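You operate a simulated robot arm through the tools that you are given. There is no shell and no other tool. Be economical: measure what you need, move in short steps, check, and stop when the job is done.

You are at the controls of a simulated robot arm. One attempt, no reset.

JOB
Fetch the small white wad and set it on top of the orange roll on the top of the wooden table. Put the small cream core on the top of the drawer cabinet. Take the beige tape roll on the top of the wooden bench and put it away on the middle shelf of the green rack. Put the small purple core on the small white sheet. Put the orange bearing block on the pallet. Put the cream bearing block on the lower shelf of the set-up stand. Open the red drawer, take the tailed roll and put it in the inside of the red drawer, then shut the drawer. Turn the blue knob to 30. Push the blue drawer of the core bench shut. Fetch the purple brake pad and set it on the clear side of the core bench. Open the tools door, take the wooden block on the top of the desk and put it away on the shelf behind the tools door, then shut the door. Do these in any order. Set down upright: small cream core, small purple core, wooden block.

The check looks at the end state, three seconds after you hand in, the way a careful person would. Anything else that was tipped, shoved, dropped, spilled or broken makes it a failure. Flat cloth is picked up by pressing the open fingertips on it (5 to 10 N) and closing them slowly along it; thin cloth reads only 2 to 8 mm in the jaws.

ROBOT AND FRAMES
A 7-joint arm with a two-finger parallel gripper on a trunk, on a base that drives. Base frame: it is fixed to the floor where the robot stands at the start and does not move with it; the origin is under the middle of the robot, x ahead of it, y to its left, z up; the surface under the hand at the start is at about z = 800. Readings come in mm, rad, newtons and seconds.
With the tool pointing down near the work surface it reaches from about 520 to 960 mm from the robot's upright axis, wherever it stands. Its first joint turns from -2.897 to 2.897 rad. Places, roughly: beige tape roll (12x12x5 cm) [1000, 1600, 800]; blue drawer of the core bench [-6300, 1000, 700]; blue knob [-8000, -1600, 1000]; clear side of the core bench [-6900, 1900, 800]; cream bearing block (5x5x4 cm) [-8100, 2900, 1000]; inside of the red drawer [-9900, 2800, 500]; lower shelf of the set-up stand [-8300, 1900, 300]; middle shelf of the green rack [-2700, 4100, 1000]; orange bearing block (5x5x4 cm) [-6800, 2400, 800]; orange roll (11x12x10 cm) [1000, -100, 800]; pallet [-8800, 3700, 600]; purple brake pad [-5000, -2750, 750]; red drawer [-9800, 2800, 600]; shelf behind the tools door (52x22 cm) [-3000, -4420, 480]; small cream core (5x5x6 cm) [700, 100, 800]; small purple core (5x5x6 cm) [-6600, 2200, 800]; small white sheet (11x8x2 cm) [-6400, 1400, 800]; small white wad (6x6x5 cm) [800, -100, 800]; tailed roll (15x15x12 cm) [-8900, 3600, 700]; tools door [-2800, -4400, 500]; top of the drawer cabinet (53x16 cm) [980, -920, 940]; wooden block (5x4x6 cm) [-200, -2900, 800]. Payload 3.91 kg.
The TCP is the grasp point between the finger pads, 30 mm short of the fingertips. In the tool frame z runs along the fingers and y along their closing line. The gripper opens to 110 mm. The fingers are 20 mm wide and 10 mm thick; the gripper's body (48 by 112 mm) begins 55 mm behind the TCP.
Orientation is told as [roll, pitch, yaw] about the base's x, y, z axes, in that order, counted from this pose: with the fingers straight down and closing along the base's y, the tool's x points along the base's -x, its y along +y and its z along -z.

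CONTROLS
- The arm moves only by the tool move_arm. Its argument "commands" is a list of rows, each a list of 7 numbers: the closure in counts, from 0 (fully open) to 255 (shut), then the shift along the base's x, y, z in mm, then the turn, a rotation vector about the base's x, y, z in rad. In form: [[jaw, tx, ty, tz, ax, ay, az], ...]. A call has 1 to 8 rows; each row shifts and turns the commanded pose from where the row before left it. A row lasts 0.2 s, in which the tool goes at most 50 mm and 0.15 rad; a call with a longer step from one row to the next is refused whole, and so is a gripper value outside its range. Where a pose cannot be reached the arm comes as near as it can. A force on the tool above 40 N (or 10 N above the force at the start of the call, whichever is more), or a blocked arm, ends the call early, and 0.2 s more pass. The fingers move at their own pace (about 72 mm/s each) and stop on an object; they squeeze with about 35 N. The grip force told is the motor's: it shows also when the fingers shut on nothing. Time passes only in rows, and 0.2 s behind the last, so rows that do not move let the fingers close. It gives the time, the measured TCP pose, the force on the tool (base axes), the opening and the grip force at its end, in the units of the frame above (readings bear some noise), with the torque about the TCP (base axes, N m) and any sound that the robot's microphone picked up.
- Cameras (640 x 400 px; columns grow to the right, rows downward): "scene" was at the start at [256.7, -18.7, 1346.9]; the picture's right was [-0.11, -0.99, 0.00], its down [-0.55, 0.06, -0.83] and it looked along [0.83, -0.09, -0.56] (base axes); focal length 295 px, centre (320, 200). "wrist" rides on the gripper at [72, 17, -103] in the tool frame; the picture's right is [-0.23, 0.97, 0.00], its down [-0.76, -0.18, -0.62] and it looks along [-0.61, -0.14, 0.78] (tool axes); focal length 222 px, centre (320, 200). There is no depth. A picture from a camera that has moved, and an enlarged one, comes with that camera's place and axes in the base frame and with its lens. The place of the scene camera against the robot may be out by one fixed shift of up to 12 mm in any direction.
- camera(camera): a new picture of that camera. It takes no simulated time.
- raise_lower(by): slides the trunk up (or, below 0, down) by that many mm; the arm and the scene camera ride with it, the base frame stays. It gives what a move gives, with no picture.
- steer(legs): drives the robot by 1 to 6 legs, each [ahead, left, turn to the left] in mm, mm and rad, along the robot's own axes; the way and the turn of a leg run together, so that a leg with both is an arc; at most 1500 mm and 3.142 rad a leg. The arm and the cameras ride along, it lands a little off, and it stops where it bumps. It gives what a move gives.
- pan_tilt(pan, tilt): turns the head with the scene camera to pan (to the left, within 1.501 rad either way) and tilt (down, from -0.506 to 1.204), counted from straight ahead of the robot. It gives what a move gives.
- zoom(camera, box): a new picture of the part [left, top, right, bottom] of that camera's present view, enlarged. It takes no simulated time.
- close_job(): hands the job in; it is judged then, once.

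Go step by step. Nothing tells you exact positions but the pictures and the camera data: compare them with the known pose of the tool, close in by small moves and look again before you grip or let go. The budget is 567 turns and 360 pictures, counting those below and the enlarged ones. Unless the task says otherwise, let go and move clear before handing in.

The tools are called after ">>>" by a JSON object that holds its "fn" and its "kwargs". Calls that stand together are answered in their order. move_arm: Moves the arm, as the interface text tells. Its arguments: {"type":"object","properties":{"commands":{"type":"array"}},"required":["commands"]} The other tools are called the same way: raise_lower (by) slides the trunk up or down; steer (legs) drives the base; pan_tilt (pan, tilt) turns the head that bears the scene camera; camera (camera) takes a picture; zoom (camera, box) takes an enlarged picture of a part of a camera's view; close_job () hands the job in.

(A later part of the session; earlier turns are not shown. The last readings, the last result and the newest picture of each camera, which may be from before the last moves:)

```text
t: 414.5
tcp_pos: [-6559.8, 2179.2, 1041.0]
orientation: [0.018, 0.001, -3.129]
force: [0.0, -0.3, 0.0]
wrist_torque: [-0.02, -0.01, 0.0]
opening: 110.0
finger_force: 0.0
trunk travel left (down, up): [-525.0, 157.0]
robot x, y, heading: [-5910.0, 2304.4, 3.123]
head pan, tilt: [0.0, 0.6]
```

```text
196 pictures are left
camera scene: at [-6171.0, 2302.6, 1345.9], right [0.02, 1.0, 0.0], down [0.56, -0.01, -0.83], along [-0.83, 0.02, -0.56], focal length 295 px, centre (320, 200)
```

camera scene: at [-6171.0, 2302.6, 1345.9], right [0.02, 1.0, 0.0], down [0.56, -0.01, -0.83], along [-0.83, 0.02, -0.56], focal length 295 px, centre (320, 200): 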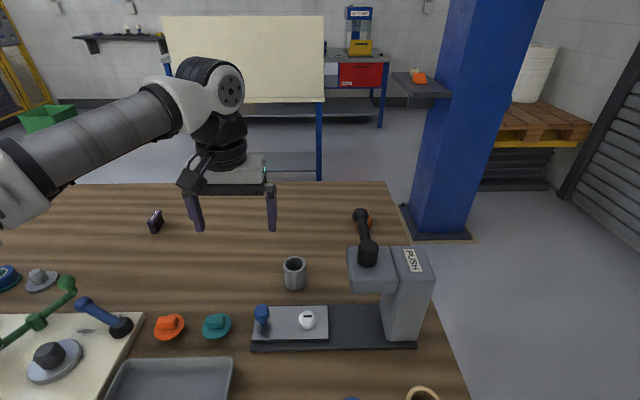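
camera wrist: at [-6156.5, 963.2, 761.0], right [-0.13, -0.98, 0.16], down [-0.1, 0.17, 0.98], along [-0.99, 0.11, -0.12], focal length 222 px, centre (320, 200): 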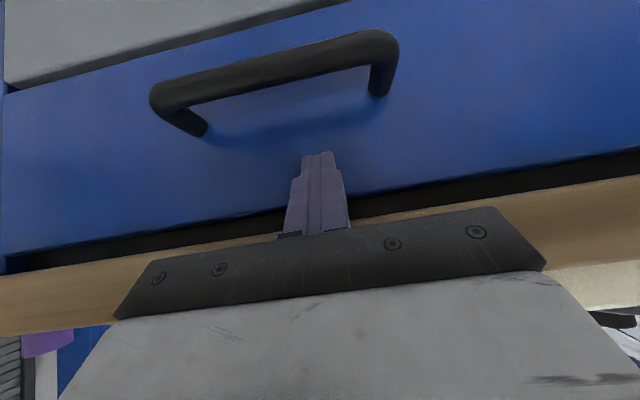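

>>> {"fn": "move_arm", "kwargs": {"commands": [[0, -45, 10, 0, 0, 0, 0], [0, -45, 10, 0, 0, 0, 0], [0, -45, 10, 0, 0, 0, 0], [0, -35, 30, 0, 0, 0, 0], [0, -25, 40, 0, 0, 0, 0], [0, -20, 40, 0, 0, 0, 0]]}}

>>> {"fn": "camera", "kwargs": {"camera": "wrist"}}

>>> {"fn": "camera", "kwargs": {"camera": "scene"}}

```text
t: 415.9
tcp_pos: [-6774.1, 2317.5, 1042.2]
orientation: [0.019, 0.001, -3.128]
force: [0.4, -0.3, -0.1]
wrist_torque: [-0.01, 0.0, -0.01]
opening: 110.1
finger_force: 0.1
trunk travel left (down, up): [-525.0, 157.0]
robot x, y, heading: [-5909.0, 2308.3, 3.121]
head pan, tilt: [0.0, 0.6]
```

```text
195 pictures are left
camera wrist: at [-6701.8, 2305.5, 1145.2], right [-0.21, -0.98, 0.02], down [-0.77, 0.18, 0.62], along [-0.61, 0.12, -0.79], focal length 222 px, centre (320, 200)
```

wrist: 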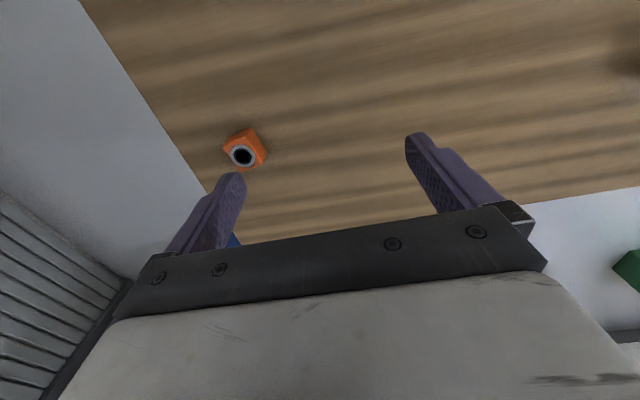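

```text
194 pictures are left
camera scene: at [-6171.3, 2303.2, 1345.8], right [0.02, 1.0, 0.0], down [0.57, -0.01, -0.82], along [-0.82, 0.02, -0.57], focal length 295 px, centre (320, 200)
```

scene: 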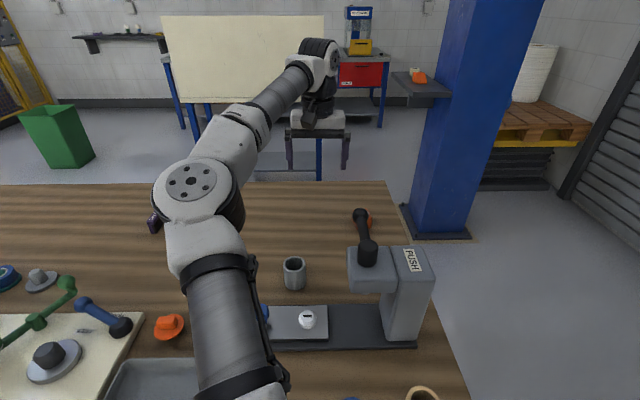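

>>> {"fn": "zoom", "kwargs": {"camera": "wrist", "box": [200, 115, 290, 185]}}

```text
5.71 times, centred on (245, 150) of wrist
camera zoom: at [-6701.8, 2305.5, 1145.2], right [-0.21, -0.98, 0.02], down [-0.77, 0.18, 0.62], along [-0.61, 0.12, -0.79], focal length 1269 px, centre (749, 486)
```

zoom: 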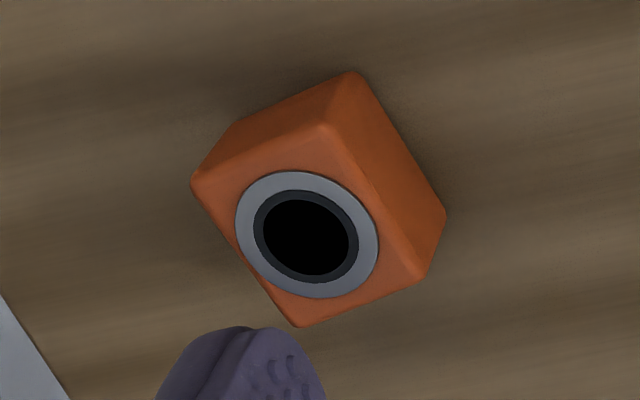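

Block is at (-6830,2447), yawed +0.165. I step the base forward 50 mm and line up over it.

>>> {"fn": "steer", "kwargs": {"legs": [[50, 0, 0]]}}

>>> {"fn": "move_arm", "kwargs": {"commands": [[0, -2, 43, -25, 0, 0, 0.08], [0, -2, 43, -25, 0, 0, 0.085], [0, -2, 43, -20, 0, 0, 0], [0, 0, 0, -40, 0, 0, 0]]}}

>>> {"fn": "camera", "kwargs": {"camera": "wrist"}}

```text
t: 416.9
tcp_pos: [-6825.1, 2318.9, 1041.4]
orientation: [0.019, 0.0, -3.129]
force: [0.2, -0.3, -0.8]
wrist_torque: [0.02, -0.06, 0.03]
opening: 110.0
finger_force: 0.0
trunk travel left (down, up): [-525.0, 157.0]
robot x, y, heading: [-5959.3, 2309.1, 3.12]
head pan, tilt: [0.0, 0.6]
```

```text
t: 417.9
tcp_pos: [-6830.9, 2449.6, 931.8]
orientation: [0.02, 0.003, -2.96]
force: [0.0, 0.3, 0.0]
wrist_torque: [0.01, -0.02, -0.01]
opening: 110.1
finger_force: 0.0
trunk travel left (down, up): [-525.0, 157.0]
robot x, y, heading: [-5958.7, 2306.2, 3.118]
head pan, tilt: [0.0, 0.6]
```

```text
192 pictures are left
camera wrist: at [-6755.8, 2447.9, 1035.6], right [-0.05, -1.0, 0.02], down [-0.78, 0.05, 0.62], along [-0.62, 0.02, -0.79], focal length 222 px, centre (320, 200)
```

wrist: 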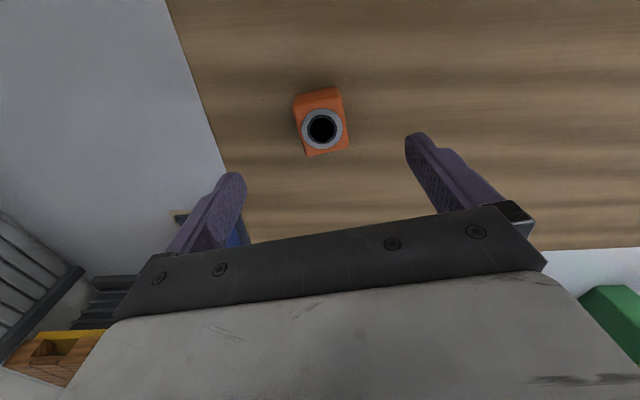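

>>> {"fn": "move_arm", "kwargs": {"commands": [[0, -1, -2.5, -40, 0, 0, 0], [0, 0, 0, -40, 0, 0, 0], [0, 0, 0, -18, 0, 0, 0], [120, 0, 0, 0, 0, 0, 0], [150, 0, 0, 0, 0, 0, 0], [255, 0, 0, 0, 0, 0, 0], [255, 0, 0, 0, 0, 0, 0]]}}

>>> {"fn": "camera", "kwargs": {"camera": "wrist"}}

```text
t: 419.5
tcp_pos: [-6832.0, 2446.0, 834.8]
orientation: [0.019, 0.003, -2.963]
force: [0.1, 0.4, -0.3]
wrist_torque: [0.07, 0.04, 0.01]
opening: 43.5
finger_force: 35.1
trunk travel left (down, up): [-525.0, 157.0]
robot x, y, heading: [-5963.2, 2305.7, 3.123]
head pan, tilt: [0.0, 0.6]
```

```text
191 pictures are left
camera wrist: at [-6757.8, 2444.2, 938.4], right [-0.05, -1.0, 0.02], down [-0.78, 0.05, 0.62], along [-0.62, 0.02, -0.79], focal length 222 px, centre (320, 200)
```

wrist: 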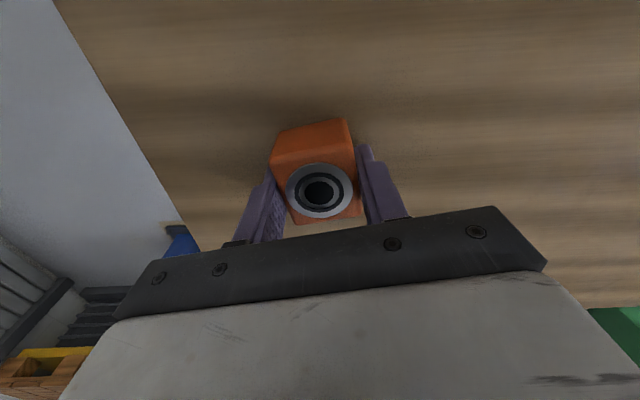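

Gripped (43 mm). I lift, tuck in, back away and go round the bench's right end toward the pallet.

>>> {"fn": "move_arm", "kwargs": {"commands": [[255, 0, 0, 45, 0, 0, 0], [255, 0, 0, 45, 0, 0, 0], [255, 0, 0, 45, 0, 0, 0], [255, 0, -20, 45, 0, 0, 0], [255, 40, -20, 20, 0, 0, 0], [255, 45, -15, 10, 0, 0, 0], [255, 45, -10, 10, 0, 0, 0], [255, 45, -10, 0, 0, 0, 0]]}}

>>> {"fn": "steer", "kwargs": {"legs": [[-450, 0, 0], [0, -1400, 0]]}}

>>> {"fn": "pan_tilt", "kwargs": {"pan": 0.0, "tilt": 0.4}}

>>> {"fn": "camera", "kwargs": {"camera": "scene"}}

```text
t: 421.3
tcp_pos: [-6654.6, 2370.1, 1056.5]
orientation: [0.021, 0.003, -2.962]
force: [-0.6, 0.2, -2.8]
wrist_torque: [-0.01, 0.01, -0.02]
opening: 43.9
finger_force: 35.2
trunk travel left (down, up): [-525.0, 157.0]
robot x, y, heading: [-5963.6, 2307.1, 3.12]
head pan, tilt: [0.0, 0.6]
```

```text
t: 434.6
tcp_pos: [-6178.7, 3755.8, 1056.2]
orientation: [0.019, 0.003, -2.956]
force: [1.0, 0.2, -3.4]
wrist_torque: [0.01, 0.02, 0.02]
opening: 43.9
finger_force: 34.2
trunk travel left (down, up): [-525.0, 157.0]
robot x, y, heading: [-5484.2, 3697.0, 3.123]
head pan, tilt: [0.0, 0.6]
```

```text
t: 435.4
tcp_pos: [-6178.3, 3756.7, 1055.3]
orientation: [0.019, 0.003, -2.961]
force: [0.6, -0.7, -4.1]
wrist_torque: [0.0, 0.03, 0.03]
opening: 43.8
finger_force: 35.4
trunk travel left (down, up): [-525.0, 157.0]
robot x, y, heading: [-5482.8, 3696.8, 3.123]
head pan, tilt: [0.0, 0.4]
```

```text
190 pictures are left
camera scene: at [-5747.8, 3691.4, 1364.0], right [0.02, 1.0, 0.0], down [0.39, -0.01, -0.92], along [-0.92, 0.02, -0.39], focal length 295 px, centre (320, 200)
```

scene: 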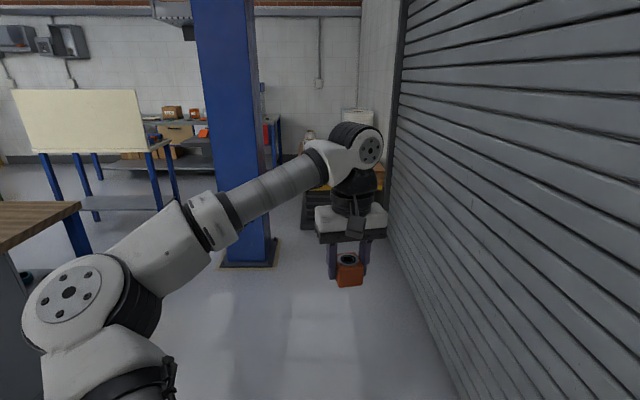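

>>> {"fn": "steer", "kwargs": {"legs": [[1400, 0, 0]]}}

>>> {"fn": "pan_tilt", "kwargs": {"pan": 0.15, "tilt": 0.5}}

>>> {"fn": "camera", "kwargs": {"camera": "scene"}}

```text
t: 442.3
tcp_pos: [-7574.8, 3791.1, 1056.9]
orientation: [0.019, 0.002, -2.965]
force: [-0.8, -0.7, -4.2]
wrist_torque: [-0.03, 0.0, 0.0]
opening: 44.1
finger_force: 34.5
trunk travel left (down, up): [-525.0, 157.0]
robot x, y, heading: [-6878.2, 3722.0, 3.113]
head pan, tilt: [0.0, 0.4]
```

```text
t: 443.0
tcp_pos: [-7576.0, 3791.5, 1055.3]
orientation: [0.02, 0.0, -2.967]
force: [0.5, -0.1, -3.5]
wrist_torque: [0.01, -0.02, -0.01]
opening: 43.6
finger_force: 34.8
trunk travel left (down, up): [-525.0, 157.0]
robot x, y, heading: [-6880.8, 3725.5, 3.116]
head pan, tilt: [0.15, 0.499]
```

```text
189 pictures are left
camera scene: at [-7143.2, 3710.0, 1354.9], right [-0.12, 0.99, 0.0], down [0.47, 0.06, -0.88], along [-0.87, -0.11, -0.48], focal length 295 px, centre (320, 200)
```

scene: 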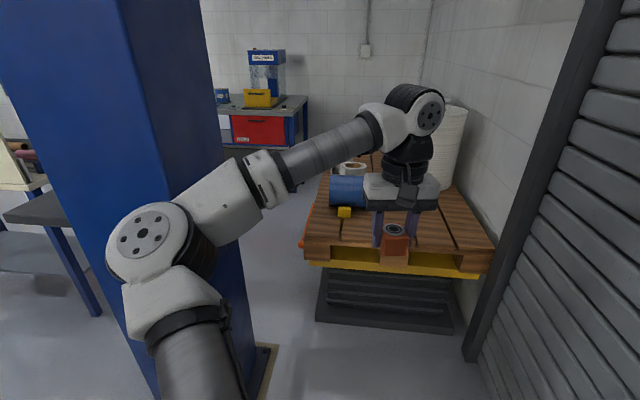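

The elbow would pass close to the column, so I shift right 130 mm before driving up to the pallet.

>>> {"fn": "steer", "kwargs": {"legs": [[0, -120, 0], [650, 0, 0]]}}

>>> {"fn": "pan_tilt", "kwargs": {"pan": 0.1, "tilt": 0.7}}

>>> {"fn": "camera", "kwargs": {"camera": "scene"}}

>>> {"fn": "camera", "kwargs": {"camera": "wrist"}}

```text
t: 447.8
tcp_pos: [-8211.9, 3923.7, 1055.4]
orientation: [0.019, 0.002, -2.963]
force: [-0.1, 0.3, -4.3]
wrist_torque: [0.01, 0.01, -0.03]
opening: 43.9
finger_force: 34.5
trunk travel left (down, up): [-525.0, 157.0]
robot x, y, heading: [-7517.2, 3860.8, 3.121]
head pan, tilt: [0.15, 0.499]
```

```text
t: 448.5
tcp_pos: [-8211.5, 3922.8, 1055.7]
orientation: [0.019, 0.001, -2.962]
force: [0.3, -0.5, -4.6]
wrist_torque: [0.0, 0.01, -0.01]
opening: 43.6
finger_force: 34.5
trunk travel left (down, up): [-525.0, 157.0]
robot x, y, heading: [-7518.6, 3857.1, 3.118]
head pan, tilt: [0.099, 0.7]
```

```text
188 pictures are left
camera scene: at [-7774.0, 3848.5, 1337.2], right [-0.08, 1.0, 0.0], down [0.64, 0.05, -0.77], along [-0.76, -0.06, -0.64], focal length 295 px, centre (320, 200)
```

scene: 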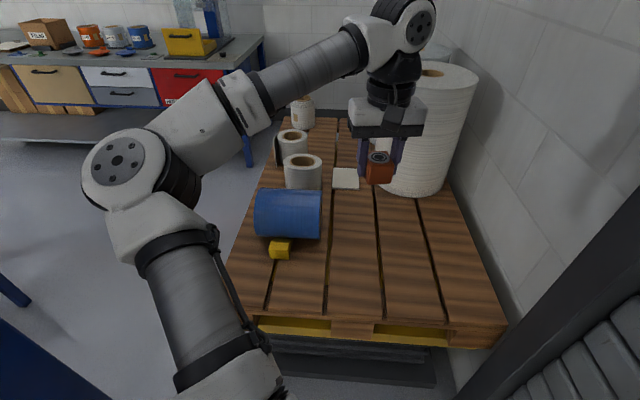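

```text
187 pictures are left
camera wrist: at [-8138.4, 3922.5, 1159.6], right [-0.05, -1.0, 0.02], down [-0.78, 0.05, 0.62], along [-0.62, 0.02, -0.79], focal length 222 px, centre (320, 200)
```

wrist: 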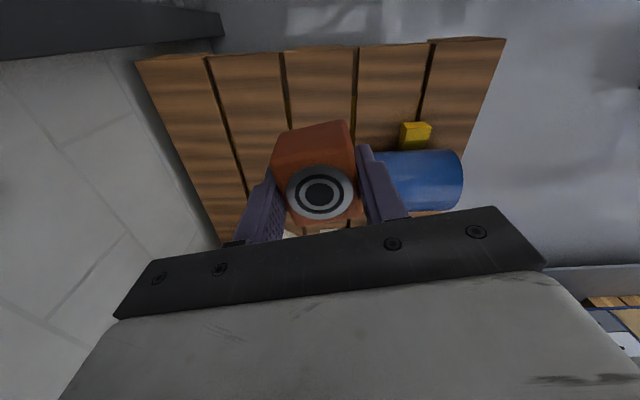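

Clear slat in front, centre about y=3916; pallet top about z=572. I position over (-8330,3916) and lower the trunk.

>>> {"fn": "move_arm", "kwargs": {"commands": [[255, -40, -3, -10, 0, 0, 0], [255, -40, -3, -10, 0, 0, 0], [255, -40, -1, -10, 0, 0, 0]]}}

>>> {"fn": "raise_lower", "kwargs": {"by": -350}}

>>> {"fn": "camera", "kwargs": {"camera": "wrist"}}

>>> {"fn": "camera", "kwargs": {"camera": "scene"}}

```text
t: 449.3
tcp_pos: [-8333.7, 3917.0, 1025.0]
orientation: [0.019, 0.001, -2.962]
force: [-0.3, 0.1, -3.6]
wrist_torque: [-0.01, 0.03, 0.04]
opening: 43.5
finger_force: 35.2
trunk travel left (down, up): [-525.0, 157.0]
robot x, y, heading: [-7519.8, 3863.4, 3.124]
head pan, tilt: [0.099, 0.7]
```

```text
t: 452.7
tcp_pos: [-8333.5, 3916.2, 675.7]
orientation: [0.019, 0.002, -2.963]
force: [-1.1, -0.4, -4.6]
wrist_torque: [0.03, -0.01, -0.02]
opening: 43.8
finger_force: 35.0
trunk travel left (down, up): [-175.0, 507.0]
robot x, y, heading: [-7516.3, 3865.1, 3.122]
head pan, tilt: [0.099, 0.7]
```

```text
186 pictures are left
camera wrist: at [-8259.4, 3916.2, 779.5], right [-0.05, -1.0, 0.02], down [-0.78, 0.05, 0.62], along [-0.62, 0.02, -0.79], focal length 222 px, centre (320, 200)
```

wrist: 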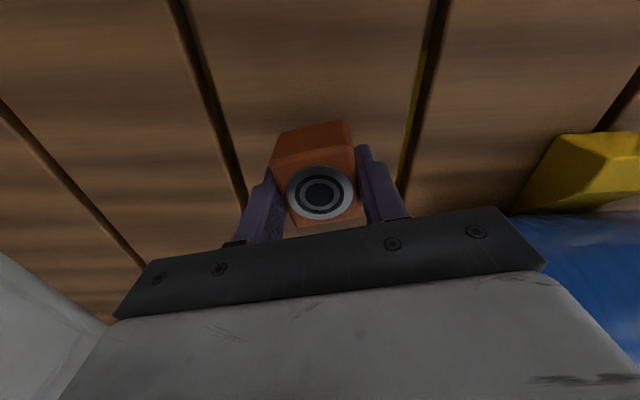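

```text
185 pictures are left
camera scene: at [-7773.9, 3848.5, 987.2], right [-0.08, 1.0, 0.0], down [0.64, 0.05, -0.76], along [-0.76, -0.06, -0.64], focal length 295 px, centre (320, 200)
```

scene: 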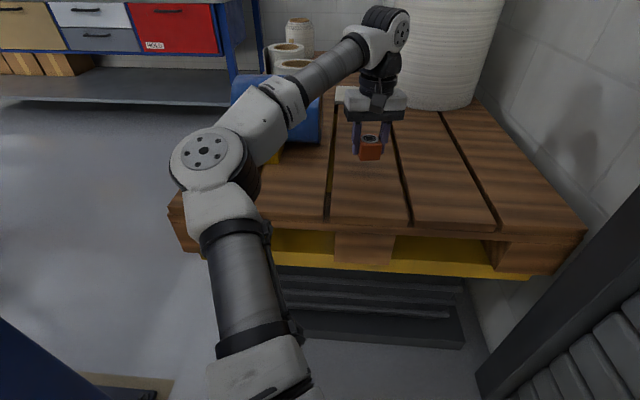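

>>> {"fn": "move_arm", "kwargs": {"commands": [[255, 0, 0, -25, 0, 0, 0], [255, 0, 0, -15, 0, 0, 0], [255, 0, 0, -6, 0, 0, 0], [255, 0, 0, -4, 0, 0, 0], [255, 0, 0, 0, 0, 0, 0]]}}

>>> {"fn": "zoom", "kwargs": {"camera": "scene", "box": [310, 80, 430, 180]}}

```text
t: 453.9
tcp_pos: [-8334.0, 3915.0, 630.5]
orientation: [0.017, -0.005, -2.96]
force: [-5.0, -5.4, 35.4]
wrist_torque: [0.88, 0.07, 0.09]
opening: 43.9
finger_force: 35.0
trunk travel left (down, up): [-175.0, 507.0]
robot x, y, heading: [-7516.9, 3859.6, 3.123]
head pan, tilt: [0.099, 0.7]
```

```text
4.00 times, centred on (370, 130) of scene
camera zoom: at [-7771.7, 3848.1, 988.4], right [-0.08, 1.0, 0.0], down [0.64, 0.05, -0.77], along [-0.76, -0.06, -0.64], focal length 1180 px, centre (120, 480)
```

zoom: 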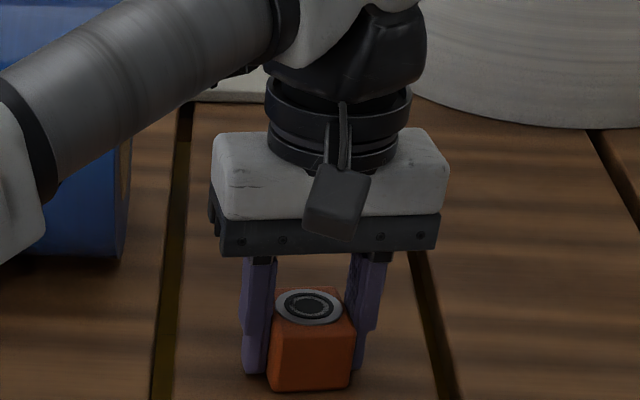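

Contact already. I ease up, open and lift.

>>> {"fn": "move_arm", "kwargs": {"commands": [[255, 0, 0, 3, 0, 0, 0], [120, 0, 0, 0, 0, 0, 0], [60, 0, 0, 0, 0, 0, 0], [0, 0, 0, 0, 0, 0, 0], [0, 0, 0, 25, 0, 0, 0], [0, 0, 0, 45, 0, 0, 0], [0, 0, 0, 45, 0, 0, 0]]}}

>>> {"fn": "zoom", "kwargs": {"camera": "scene", "box": [310, 60, 450, 180]}}

```text
t: 455.5
tcp_pos: [-8330.5, 3916.9, 743.9]
orientation: [0.019, 0.002, -2.962]
force: [-0.3, -0.1, -0.2]
wrist_torque: [0.02, -0.01, 0.0]
opening: 110.3
finger_force: 0.0
trunk travel left (down, up): [-175.0, 507.0]
robot x, y, heading: [-7515.7, 3858.1, 3.123]
head pan, tilt: [0.099, 0.7]
```

```text
3.33 times, centred on (380, 120) of scene
camera zoom: at [-7773.8, 3848.5, 987.1], right [-0.08, 1.0, 0.0], down [0.64, 0.05, -0.76], along [-0.76, -0.06, -0.64], focal length 983 px, centre (120, 467)
```

zoom: 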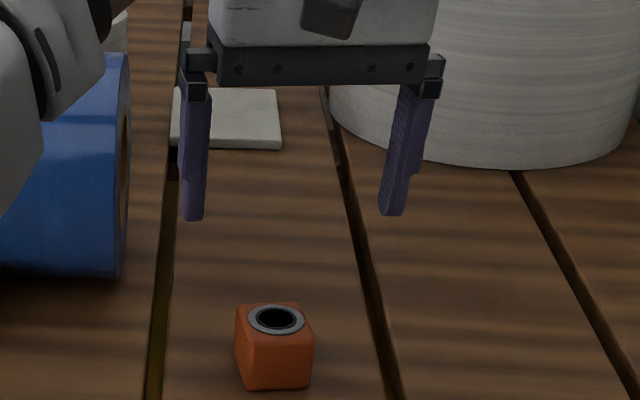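

The orange block is on the pallet. I raise up and look at the rolls to identify the tailed one.

>>> {"fn": "raise_lower", "kwargs": {"by": 400}}

>>> {"fn": "move_arm", "kwargs": {"commands": [[0, 30, 35, 0, 0, 0, 0], [0, 30, 35, 0, 0, 0, 0], [0, 30, 30, 0, 0, 0, 0], [0, 30, 0, 0, 0, 0, 0]]}}

>>> {"fn": "zoom", "kwargs": {"camera": "scene", "box": [220, 80, 420, 270]}}

```text
t: 459.4
tcp_pos: [-8328.8, 3917.6, 1144.2]
orientation: [0.019, 0.001, -2.963]
force: [0.1, 0.2, -0.3]
wrist_torque: [0.0, -0.01, 0.0]
opening: 110.0
finger_force: 0.0
trunk travel left (down, up): [-575.0, 107.0]
robot x, y, heading: [-7518.3, 3859.3, 3.125]
head pan, tilt: [0.099, 0.7]
```

```text
t: 460.4
tcp_pos: [-8207.8, 4016.3, 1144.1]
orientation: [0.02, 0.002, -2.961]
force: [-0.2, 0.1, 0.2]
wrist_torque: [0.01, 0.0, 0.03]
opening: 109.8
finger_force: 0.0
trunk travel left (down, up): [-575.0, 107.0]
robot x, y, heading: [-7518.4, 3861.5, 3.121]
head pan, tilt: [0.099, 0.7]
```

```text
2.11 times, centred on (320, 175) of scene
camera zoom: at [-7773.4, 3848.2, 1387.3], right [-0.08, 1.0, 0.0], down [0.64, 0.05, -0.77], along [-0.76, -0.06, -0.64], focal length 621 px, centre (320, 253)
```

zoom: 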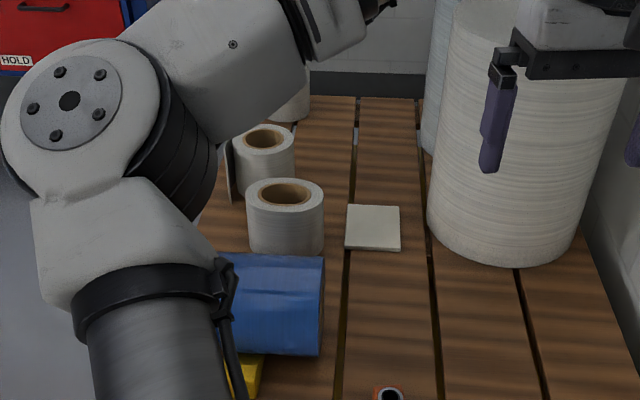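

The second roll (about (-8955,3629)) shows a flap on its left: that's the tailed one, with the red drawer beyond. I drive round the bench's left end to reach that area.

>>> {"fn": "steer", "kwargs": {"legs": [[-1100, 0, 0], [-1000, 0, 0], [0, 1450, 0], [0, 1450, 0]]}}

>>> {"fn": "steer", "kwargs": {"legs": [[0, 800, 0], [1450, 0, 0]]}}

>>> {"fn": "pan_tilt", "kwargs": {"pan": 0, "tilt": 0.4}}

>>> {"fn": "camera", "kwargs": {"camera": "scene"}}

```text
t: 475.8
tcp_pos: [-6124.0, 3400.9, 1144.0]
orientation: [0.019, 0.002, -2.93]
force: [0.1, -0.3, -0.9]
wrist_torque: [-0.04, -0.01, 0.0]
opening: 110.2
finger_force: 0.0
trunk travel left (down, up): [-575.0, 107.0]
robot x, y, heading: [-5425.4, 3264.9, -3.136]
head pan, tilt: [0.099, 0.7]
stopped in leg 3: the robot was blocked; the commanded pose is now the measured one
```

```text
t: 476.5
tcp_pos: [-6123.3, 3398.3, 1144.6]
orientation: [0.019, 0.003, -2.927]
force: [0.0, -0.2, 0.8]
wrist_torque: [0.01, 0.0, -0.01]
opening: 110.0
finger_force: 0.0
trunk travel left (down, up): [-575.0, 107.0]
robot x, y, heading: [-5427.3, 3262.8, -3.129]
head pan, tilt: [0.099, 0.7]
stopped in leg 1: the robot was blocked; the commanded pose is now the measured one
```

```text
t: 477.3
tcp_pos: [-6124.3, 3399.8, 1144.4]
orientation: [0.019, 0.003, -2.927]
force: [0.4, 0.1, 0.0]
wrist_torque: [0.04, 0.0, 0.0]
opening: 109.9
finger_force: 0.1
trunk travel left (down, up): [-575.0, 107.0]
robot x, y, heading: [-5425.6, 3259.3, -3.133]
head pan, tilt: [0.0, 0.4]
```

```text
181 pictures are left
camera scene: at [-5691.5, 3253.5, 1414.0], right [-0.01, 1.0, 0.0], down [0.39, 0.0, -0.92], along [-0.92, -0.01, -0.39], focal length 295 px, centre (320, 200)
```

scene: 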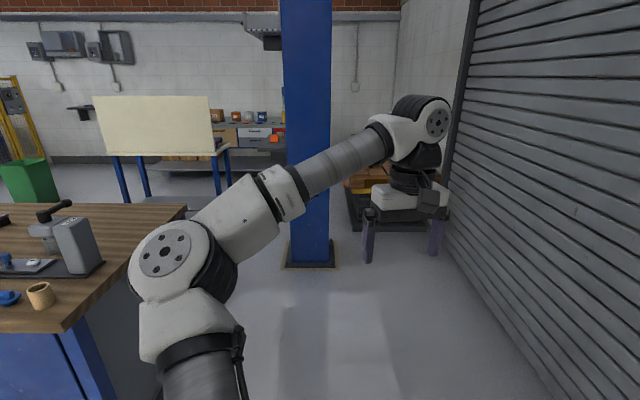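

Blocked by the grey machine's base behind me on that line; I move 110 mm toward the bench and try again.

>>> {"fn": "steer", "kwargs": {"legs": [[110, -30, 0], [0, 1450, 0], [0, 1450, 0]]}}

>>> {"fn": "camera", "kwargs": {"camera": "scene"}}

```text
t: 500.6
tcp_pos: [-6175.1, 529.4, 1144.7]
orientation: [0.017, 0.002, -2.926]
force: [-0.2, 0.2, -0.1]
wrist_torque: [-0.03, -0.01, -0.02]
opening: 109.9
finger_force: 0.0
trunk travel left (down, up): [-575.0, 107.0]
robot x, y, heading: [-5476.6, 401.6, -3.13]
head pan, tilt: [0.0, 0.4]
```

```text
180 pictures are left
camera scene: at [-5742.1, 385.2, 1414.1], right [-0.01, 1.0, 0.0], down [0.39, 0.0, -0.92], along [-0.92, -0.01, -0.39], focal length 295 px, centre (320, 200)
```

scene: 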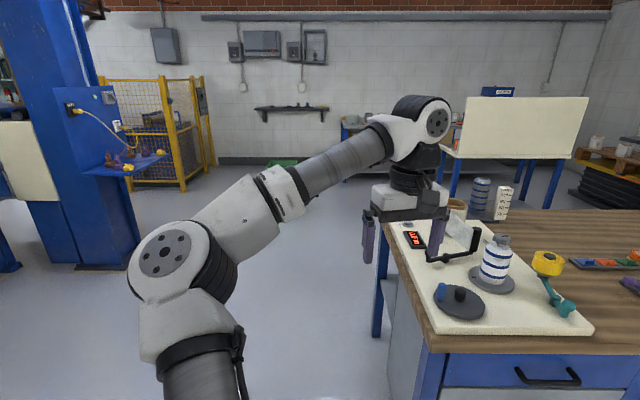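

The blue post at left with a small shelf should carry the blue knob. I drive toward it.

>>> {"fn": "steer", "kwargs": {"legs": [[0, 700, 0], [800, 600, 0]]}}

>>> {"fn": "pan_tilt", "kwargs": {"pan": 0.15, "tilt": 0.3}}

>>> {"fn": "camera", "kwargs": {"camera": "scene"}}

```text
t: 511.3
tcp_pos: [-6963.3, -789.4, 1144.2]
orientation: [0.016, 0.001, -2.93]
force: [-0.9, -0.1, 0.4]
wrist_torque: [0.0, 0.0, 0.02]
opening: 110.1
finger_force: 0.0
trunk travel left (down, up): [-575.0, 107.0]
robot x, y, heading: [-6262.6, -927.6, -3.132]
head pan, tilt: [0.0, 0.4]
```

```text
t: 512.0
tcp_pos: [-6963.4, -788.6, 1143.4]
orientation: [0.018, 0.002, -2.93]
force: [0.6, 0.2, -0.7]
wrist_torque: [0.01, -0.02, -0.03]
opening: 110.0
finger_force: 0.1
trunk travel left (down, up): [-575.0, 107.0]
robot x, y, heading: [-6263.6, -923.3, -3.134]
head pan, tilt: [0.15, 0.3]
```

```text
179 pictures are left
camera scene: at [-6530.8, -948.5, 1423.3], right [-0.16, 0.99, 0.0], down [0.29, 0.05, -0.96], along [-0.94, -0.15, -0.3], focal length 295 px, centre (320, 200)
```

scene: 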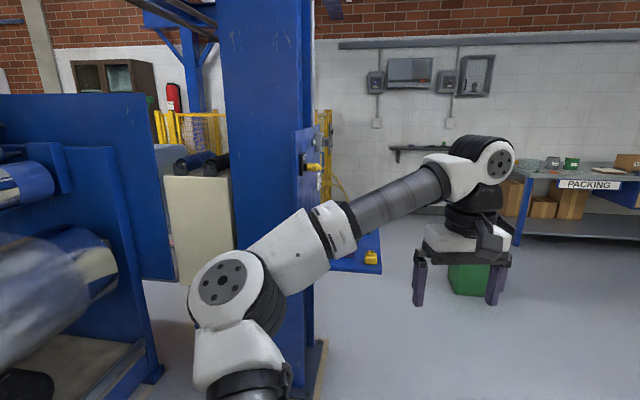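

The panel faces +y on the post. I drive round to stand north of it and face south.

>>> {"fn": "steer", "kwargs": {"legs": [[900, -250, 0], [740, -200, 0], [0, 0, 1.56]]}}

>>> {"fn": "pan_tilt", "kwargs": {"pan": 0, "tilt": 0.3}}

>>> {"fn": "camera", "kwargs": {"camera": "scene"}}

```text
t: 524.5
tcp_pos: [-8109.3, -1145.8, 1162.4]
orientation: [0.008, -0.031, -1.459]
force: [-0.3, -0.1, 0.2]
wrist_torque: [0.01, 0.01, -0.02]
opening: 109.9
finger_force: 0.1
trunk travel left (down, up): [-575.0, 107.0]
robot x, y, heading: [-7928.5, -479.7, -1.619]
head pan, tilt: [0.15, 0.3]
stopped in leg 3: the force on the tool passed its limit at 71 N (the readings are from after the stop); the commanded pose is now the measured one
```

```text
t: 525.2
tcp_pos: [-8108.2, -1147.0, 1163.3]
orientation: [0.01, -0.03, -1.459]
force: [-0.4, -0.8, -0.3]
wrist_torque: [0.0, 0.0, 0.01]
opening: 110.0
finger_force: 0.2
trunk travel left (down, up): [-575.0, 107.0]
robot x, y, heading: [-7923.4, -477.8, -1.618]
head pan, tilt: [0.0, 0.3]
```

```text
178 pictures are left
camera scene: at [-7938.5, -741.0, 1425.9], right [-1.0, 0.04, 0.0], down [0.01, 0.29, -0.96], along [-0.04, -0.96, -0.29], focal length 295 px, centre (320, 200)
```

scene: 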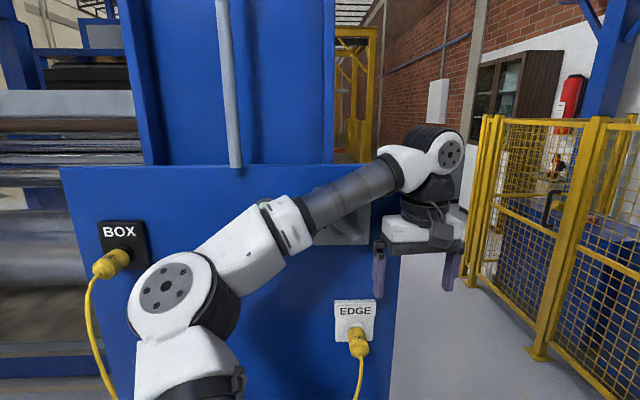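

The tool touched the panel's edge in the swing; the panel stands nearer than I thought. I back straight off and look.

>>> {"fn": "steer", "kwargs": {"legs": [[-400, 0, 0]]}}

>>> {"fn": "camera", "kwargs": {"camera": "scene"}}

```text
t: 527.8
tcp_pos: [-8092.1, -750.9, 1154.6]
orientation: [0.01, -0.016, -1.457]
force: [0.7, 0.2, 0.4]
wrist_torque: [0.0, -0.01, 0.01]
opening: 110.0
finger_force: 0.0
trunk travel left (down, up): [-575.0, 107.0]
robot x, y, heading: [-7907.2, -77.1, -1.618]
head pan, tilt: [0.0, 0.3]
```

```text
177 pictures are left
camera scene: at [-7920.1, -346.5, 1423.5], right [-1.0, 0.05, 0.0], down [0.01, 0.29, -0.96], along [-0.05, -0.95, -0.3], focal length 295 px, centre (320, 200)
```

scene: 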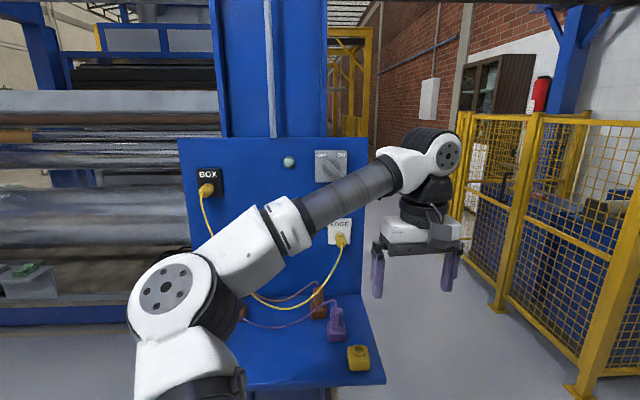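

The panel shows sockets, a selector and a button, but no blue knob yet. I swing the arm aside to see what it hides.

>>> {"fn": "move_arm", "kwargs": {"commands": [[0, -45, 10, 0, 0, 0, 0], [0, -45, 10, 0, 0, 0, 0], [0, -45, 10, 0, 0, 0, 0], [0, -45, 15, 0, 0, 0, 0], [0, -45, 15, 0, 0, 0, 0], [0, -40, 25, 0, 0, 0, 0], [0, -40, 25, 0, 0, 0, 0]]}}

>>> {"fn": "camera", "kwargs": {"camera": "scene"}}

>>> {"fn": "pan_tilt", "kwargs": {"pan": 0.8, "tilt": 0.35}}

>>> {"fn": "camera", "kwargs": {"camera": "scene"}}

```text
t: 529.4
tcp_pos: [-8396.3, -640.1, 1150.9]
orientation: [0.01, -0.017, -1.459]
force: [0.0, -0.2, 0.2]
wrist_torque: [-0.02, 0.0, 0.01]
opening: 109.9
finger_force: 0.1
trunk travel left (down, up): [-575.0, 107.0]
robot x, y, heading: [-7908.4, -78.2, -1.619]
head pan, tilt: [0.0, 0.3]
```

```text
176 pictures are left
camera scene: at [-7920.8, -346.6, 1423.5], right [-1.0, 0.05, 0.0], down [0.01, 0.29, -0.96], along [-0.05, -0.95, -0.3], focal length 295 px, centre (320, 200)
```

scene: 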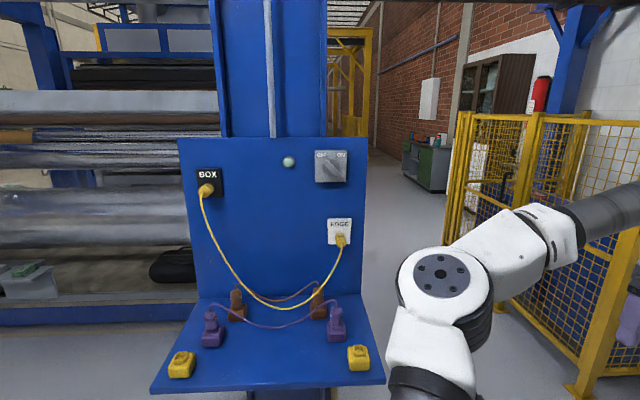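

```text
t: 530.5
tcp_pos: [-8394.7, -641.2, 1151.5]
orientation: [0.011, -0.016, -1.456]
force: [1.1, 0.4, -0.2]
wrist_torque: [-0.03, 0.01, -0.02]
opening: 110.1
finger_force: 0.0
trunk travel left (down, up): [-575.0, 107.0]
robot x, y, heading: [-7906.6, -75.0, -1.624]
head pan, tilt: [0.799, 0.351]
```

```text
175 pictures are left
camera scene: at [-7852.1, -321.9, 1418.7], right [-0.73, -0.68, 0.0], down [-0.23, 0.25, -0.94], along [0.64, -0.69, -0.34], focal length 295 px, centre (320, 200)
```

scene: 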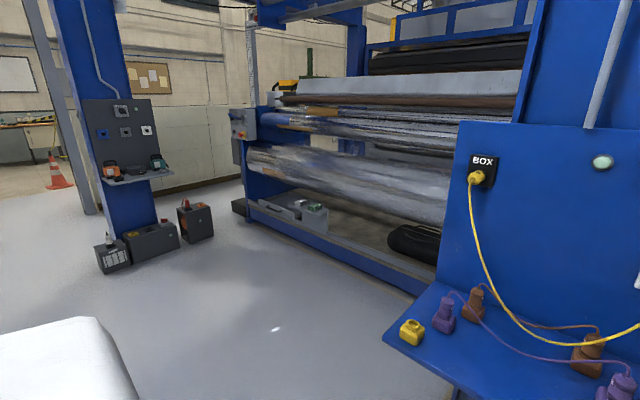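

>>> {"fn": "pan_tilt", "kwargs": {"pan": -0.7, "tilt": 0.35}}

>>> {"fn": "camera", "kwargs": {"camera": "scene"}}

>>> {"fn": "pan_tilt", "kwargs": {"pan": 0, "tilt": 0.3}}

>>> {"fn": "zoom", "kwargs": {"camera": "scene", "box": [260, 120, 400, 220]}}

```text
t: 532.1
tcp_pos: [-8395.4, -640.5, 1151.0]
orientation: [0.01, -0.017, -1.458]
force: [-1.1, 0.7, 0.4]
wrist_torque: [0.0, 0.0, 0.01]
opening: 109.9
finger_force: 0.0
trunk travel left (down, up): [-575.0, 107.0]
robot x, y, heading: [-7905.6, -77.8, -1.62]
head pan, tilt: [-0.7, 0.351]
```

```text
174 pictures are left
camera scene: at [-7978.9, -322.0, 1418.6], right [-0.73, 0.68, 0.0], down [0.23, 0.25, -0.94], along [-0.64, -0.69, -0.34], focal length 295 px, centre (320, 200)
```

scene: 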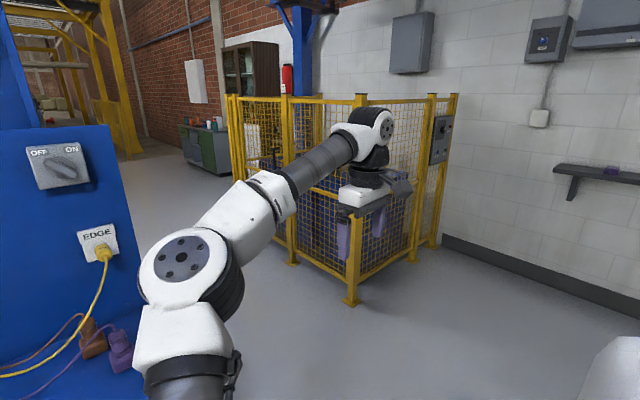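

```text
t: 533.2
tcp_pos: [-8395.2, -640.8, 1149.3]
orientation: [0.009, -0.015, -1.458]
force: [-0.4, 1.2, -0.2]
wrist_torque: [0.01, 0.02, -0.01]
opening: 109.9
finger_force: 0.0
trunk travel left (down, up): [-575.0, 107.0]
robot x, y, heading: [-7909.4, -73.2, -1.621]
head pan, tilt: [0.0, 0.3]
```

```text
4.00 times, centred on (330, 170) of scene
camera zoom: at [-7920.2, -347.0, 1423.4], right [-1.0, 0.05, 0.0], down [0.01, 0.3, -0.96], along [-0.05, -0.95, -0.3], focal length 1180 px, centre (280, 320)
```

zoom: 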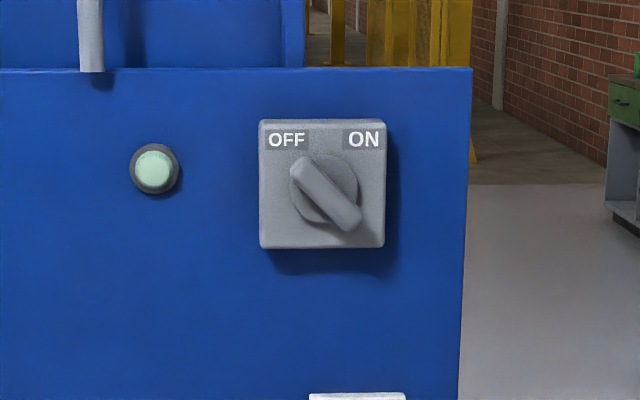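

No blue knob on this side; it should be behind this post, near (-8000,-1600). I tuck the arm, go right and pass to the other side.

>>> {"fn": "move_arm", "kwargs": {"commands": [[0, 45, -10, 0, 0, 0, 0], [0, 45, -10, 0, 0, 0, 0], [0, 45, -10, 0, 0, 0, 0], [0, 45, -10, 0, 0, 0, 0], [0, 45, -10, 0, 0, 0, 0], [0, 45, -10, 0, 0, 0, 0], [0, 45, 0, 0, 0, 0, 0]]}}

>>> {"fn": "steer", "kwargs": {"legs": [[0, -880, 0.05], [900, 0, 0]]}}

>>> {"fn": "pan_tilt", "kwargs": {"pan": 0.9, "tilt": 0.3}}

>>> {"fn": "camera", "kwargs": {"camera": "scene"}}

```text
t: 534.8
tcp_pos: [-8079.3, -701.5, 1155.8]
orientation: [0.01, -0.016, -1.457]
force: [0.3, -0.5, 0.3]
wrist_torque: [-0.01, 0.01, -0.04]
opening: 110.1
finger_force: 0.0
trunk travel left (down, up): [-575.0, 107.0]
robot x, y, heading: [-7903.6, -77.7, -1.618]
head pan, tilt: [0.0, 0.3]
```

```text
t: 538.8
tcp_pos: [-8496.0, -692.1, 1154.4]
orientation: [0.008, -0.015, -1.427]
force: [0.1, -0.3, 0.1]
wrist_torque: [0.04, 0.02, -0.02]
opening: 109.8
finger_force: 0.0
trunk travel left (down, up): [-575.0, 107.0]
robot x, y, heading: [-8338.0, -62.5, -1.591]
head pan, tilt: [0.0, 0.3]
stopped in leg 1: the robot was blocked; the commanded pose is now the measured one
```

```text
t: 540.0
tcp_pos: [-8497.5, -691.5, 1154.6]
orientation: [0.01, -0.015, -1.43]
force: [-0.6, -0.1, -0.1]
wrist_torque: [0.01, 0.02, -0.01]
opening: 109.9
finger_force: 0.1
trunk travel left (down, up): [-575.0, 107.0]
robot x, y, heading: [-8343.0, -61.4, -1.589]
head pan, tilt: [0.901, 0.3]
```

```text
172 pictures are left
camera scene: at [-8272.8, -298.7, 1423.4], right [-0.64, -0.77, 0.0], down [-0.23, 0.19, -0.96], along [0.74, -0.61, -0.3], focal length 295 px, centre (320, 200)
```

scene: 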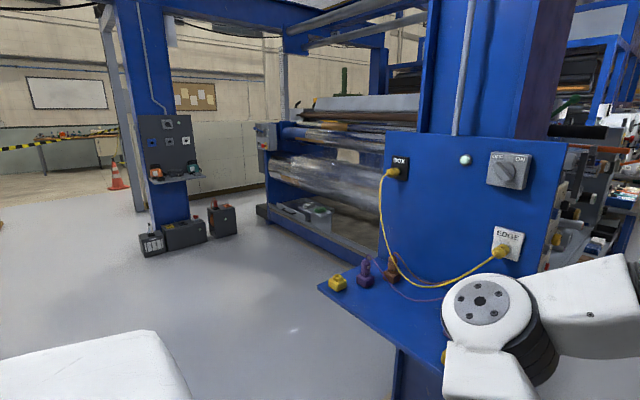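

Blocked by the green bin; I go forward past it first, then right.

>>> {"fn": "steer", "kwargs": {"legs": [[30, 60, 0], [480, 0, 0], [0, -430, 0], [500, 0, 0]]}}

>>> {"fn": "pan_tilt", "kwargs": {"pan": 0.9, "tilt": 0.3}}

>>> {"fn": "camera", "kwargs": {"camera": "scene"}}

```text
t: 549.6
tcp_pos: [-8859.4, -1702.6, 1153.9]
orientation: [0.011, -0.018, -1.404]
force: [0.0, 0.4, 0.0]
wrist_torque: [-0.02, -0.03, -0.02]
opening: 110.2
finger_force: 0.0
trunk travel left (down, up): [-575.0, 107.0]
robot x, y, heading: [-8718.6, -1068.5, -1.568]
head pan, tilt: [0.901, 0.3]
```

```text
t: 550.2
tcp_pos: [-8858.3, -1702.4, 1155.3]
orientation: [0.011, -0.017, -1.404]
force: [-0.5, 0.2, 0.3]
wrist_torque: [-0.03, 0.04, -0.04]
opening: 109.9
finger_force: 0.0
trunk travel left (down, up): [-575.0, 107.0]
robot x, y, heading: [-8713.8, -1065.8, -1.562]
head pan, tilt: [0.901, 0.3]
```

```text
171 pictures are left
camera scene: at [-8643.9, -1303.8, 1423.4], right [-0.62, -0.79, 0.0], down [-0.23, 0.18, -0.96], along [0.75, -0.59, -0.3], focal length 295 px, centre (320, 200)
```

scene: 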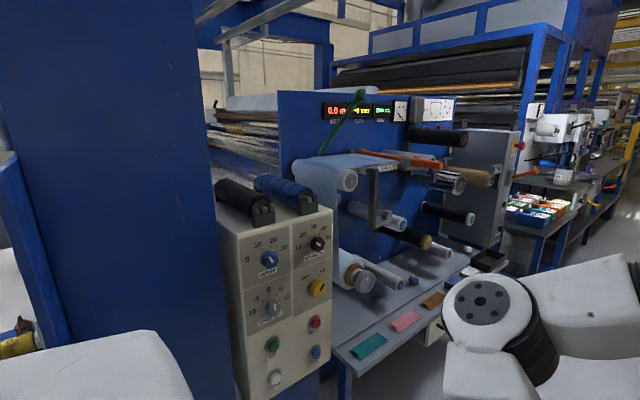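

Found it: the cream control panel on the far side has the blue knob. I zoom in.

>>> {"fn": "zoom", "kwargs": {"camera": "scene", "box": [225, 215, 345, 315]}}

```text
4.00 times, centred on (285, 265) of scene
camera zoom: at [-8643.9, -1303.8, 1423.4], right [-0.62, -0.79, 0.0], down [-0.23, 0.18, -0.96], along [0.75, -0.59, -0.3], focal length 1180 px, centre (460, -60)
```

zoom: 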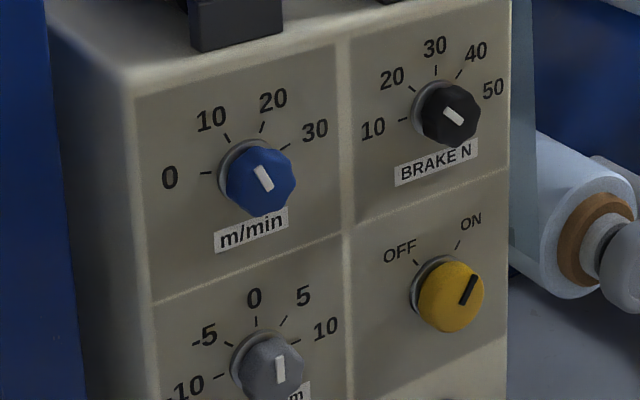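

Blue knob now points at 10; the scale has 0 left, 30 right, so it needs +120° clockwise. I move beside it and turn to face the panel (+x).

>>> {"fn": "steer", "kwargs": {"legs": [[300, -180, 0], [260, 0, 0], [0, 0, 1.56]]}}

>>> {"fn": "pan_tilt", "kwargs": {"pan": -0.1, "tilt": 0.4}}

>>> {"fn": "camera", "kwargs": {"camera": "scene"}}

```text
t: 557.8
tcp_pos: [-8260.3, -1785.6, 1155.1]
orientation: [0.012, -0.015, 0.137]
force: [-0.4, -0.6, 0.5]
wrist_torque: [0.02, -0.03, -0.03]
opening: 109.9
finger_force: 0.1
trunk travel left (down, up): [-575.0, 107.0]
robot x, y, heading: [-8890.4, -1626.0, -0.019]
head pan, tilt: [0.901, 0.3]
```

```text
t: 559.0
tcp_pos: [-8260.4, -1786.6, 1155.0]
orientation: [0.01, -0.016, 0.138]
force: [-0.5, 0.0, 0.2]
wrist_torque: [0.0, 0.01, -0.01]
opening: 110.0
finger_force: 0.1
trunk travel left (down, up): [-575.0, 107.0]
robot x, y, heading: [-8895.6, -1623.9, -0.021]
head pan, tilt: [-0.099, 0.4]
```

```text
169 pictures are left
camera scene: at [-8630.6, -1650.4, 1414.1], right [-0.12, -0.99, 0.0], down [-0.39, 0.05, -0.92], along [0.91, -0.11, -0.39], focal length 295 px, centre (320, 200)
```

scene: 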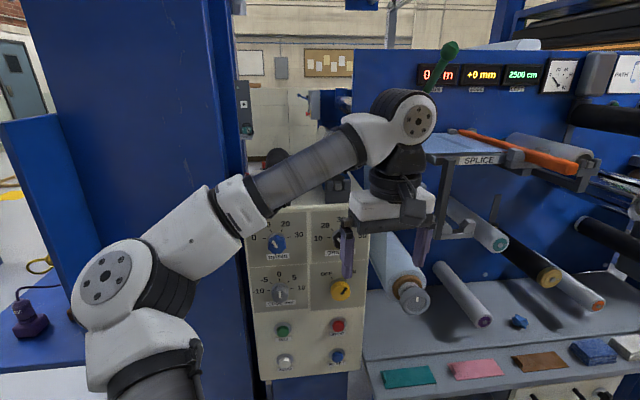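

The knob triangulates to about (-8030,-1620,1052). I bring the tool in front of it and try pitching level toward +x.

>>> {"fn": "move_arm", "kwargs": {"commands": [[0, 20, 41, -5, 0, 0, -0.035], [0, 20, 41, -5, 0, 0, -0.035], [0, 20, 41, -5, 0, 0, -0.035], [0, 20, 41, -5, 0, 0, -0.035]]}}

>>> {"fn": "move_arm", "kwargs": {"commands": [[0, 3, 0, -5, 0, -0.14, 0], [0, 3, 0, -5, 0, -0.14, 0], [0, 3, 0, -5, 0, -0.14, 0], [0, 3, 0, -5, 0, -0.14, 0], [0, 3, 0, -5, 0, -0.14, 0], [0, 3, 0, -5, 0, -0.14, 0]]}}

>>> {"fn": "camera", "kwargs": {"camera": "scene"}}

```text
t: 560.0
tcp_pos: [-8178.8, -1621.1, 1134.1]
orientation: [0.011, -0.015, -0.005]
force: [0.7, -0.9, -0.1]
wrist_torque: [-0.01, -0.03, 0.02]
opening: 109.9
finger_force: 0.0
trunk travel left (down, up): [-575.0, 107.0]
robot x, y, heading: [-8889.7, -1627.7, -0.024]
head pan, tilt: [-0.099, 0.4]
```

```text
t: 561.5
tcp_pos: [-8162.5, -1621.5, 1105.8]
orientation: [0.011, -0.857, -0.002]
force: [-0.3, 0.5, -0.3]
wrist_torque: [0.02, -0.01, 0.04]
opening: 110.2
finger_force: 0.1
trunk travel left (down, up): [-575.0, 107.0]
robot x, y, heading: [-8890.9, -1627.4, -0.017]
head pan, tilt: [-0.099, 0.4]
```

```text
168 pictures are left
camera scene: at [-8630.6, -1650.4, 1414.2], right [-0.12, -0.99, 0.0], down [-0.39, 0.05, -0.92], along [0.91, -0.11, -0.39], focal length 295 px, centre (320, 200)
```

scene: 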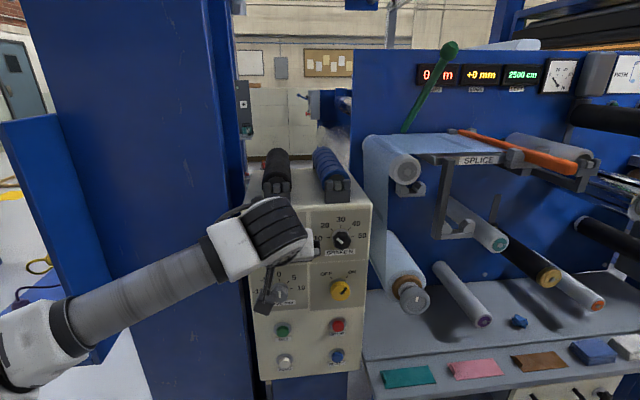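

>>> {"fn": "move_arm", "kwargs": {"commands": [[0, 2, 0, -8, 0, -0.14, 0], [0, 2, 0, -8, 0, -0.14, 0], [0, 2, 0, -8, 0, -0.14, 0], [0, 2, 0, -8, 0, -0.14, 0], [0, 2, 0, -8, 0, -0.14, 0]]}}

>>> {"fn": "camera", "kwargs": {"camera": "wrist"}}

>>> {"fn": "camera", "kwargs": {"camera": "scene"}}

```text
t: 562.6
tcp_pos: [-8155.5, -1622.0, 1072.3]
orientation: [0.019, -1.415, -0.01]
force: [0.1, 0.0, -0.7]
wrist_torque: [0.02, 0.0, -0.01]
opening: 110.0
finger_force: 0.0
out of reach, approached as far as the arm can: row 5
trunk travel left (down, up): [-575.0, 107.0]
robot x, y, heading: [-8890.5, -1627.4, -0.021]
head pan, tilt: [-0.099, 0.4]
```

```text
167 pictures are left
camera wrist: at [-8268.8, -1605.3, 1015.9], right [0.02, 0.97, 0.23], down [-0.5, -0.19, 0.85], along [0.87, -0.13, 0.48], focal length 222 px, centre (320, 200)
```

wrist: 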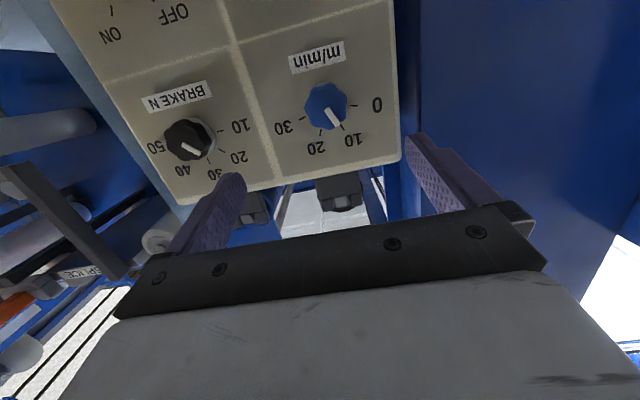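

```text
166 pictures are left
camera scene: at [-8630.6, -1650.5, 1414.1], right [-0.12, -0.99, 0.0], down [-0.39, 0.05, -0.92], along [0.91, -0.11, -0.39], focal length 295 px, centre (320, 200)
```

scene: 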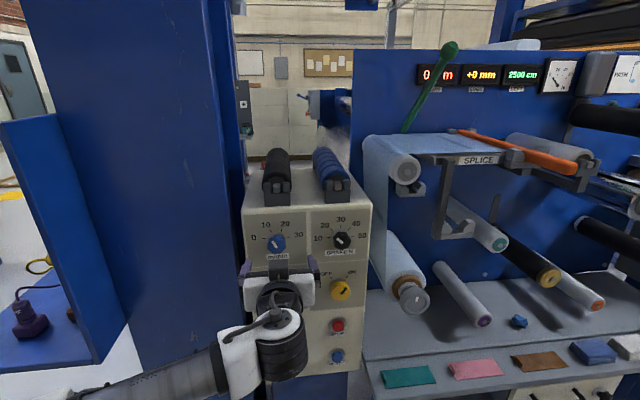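

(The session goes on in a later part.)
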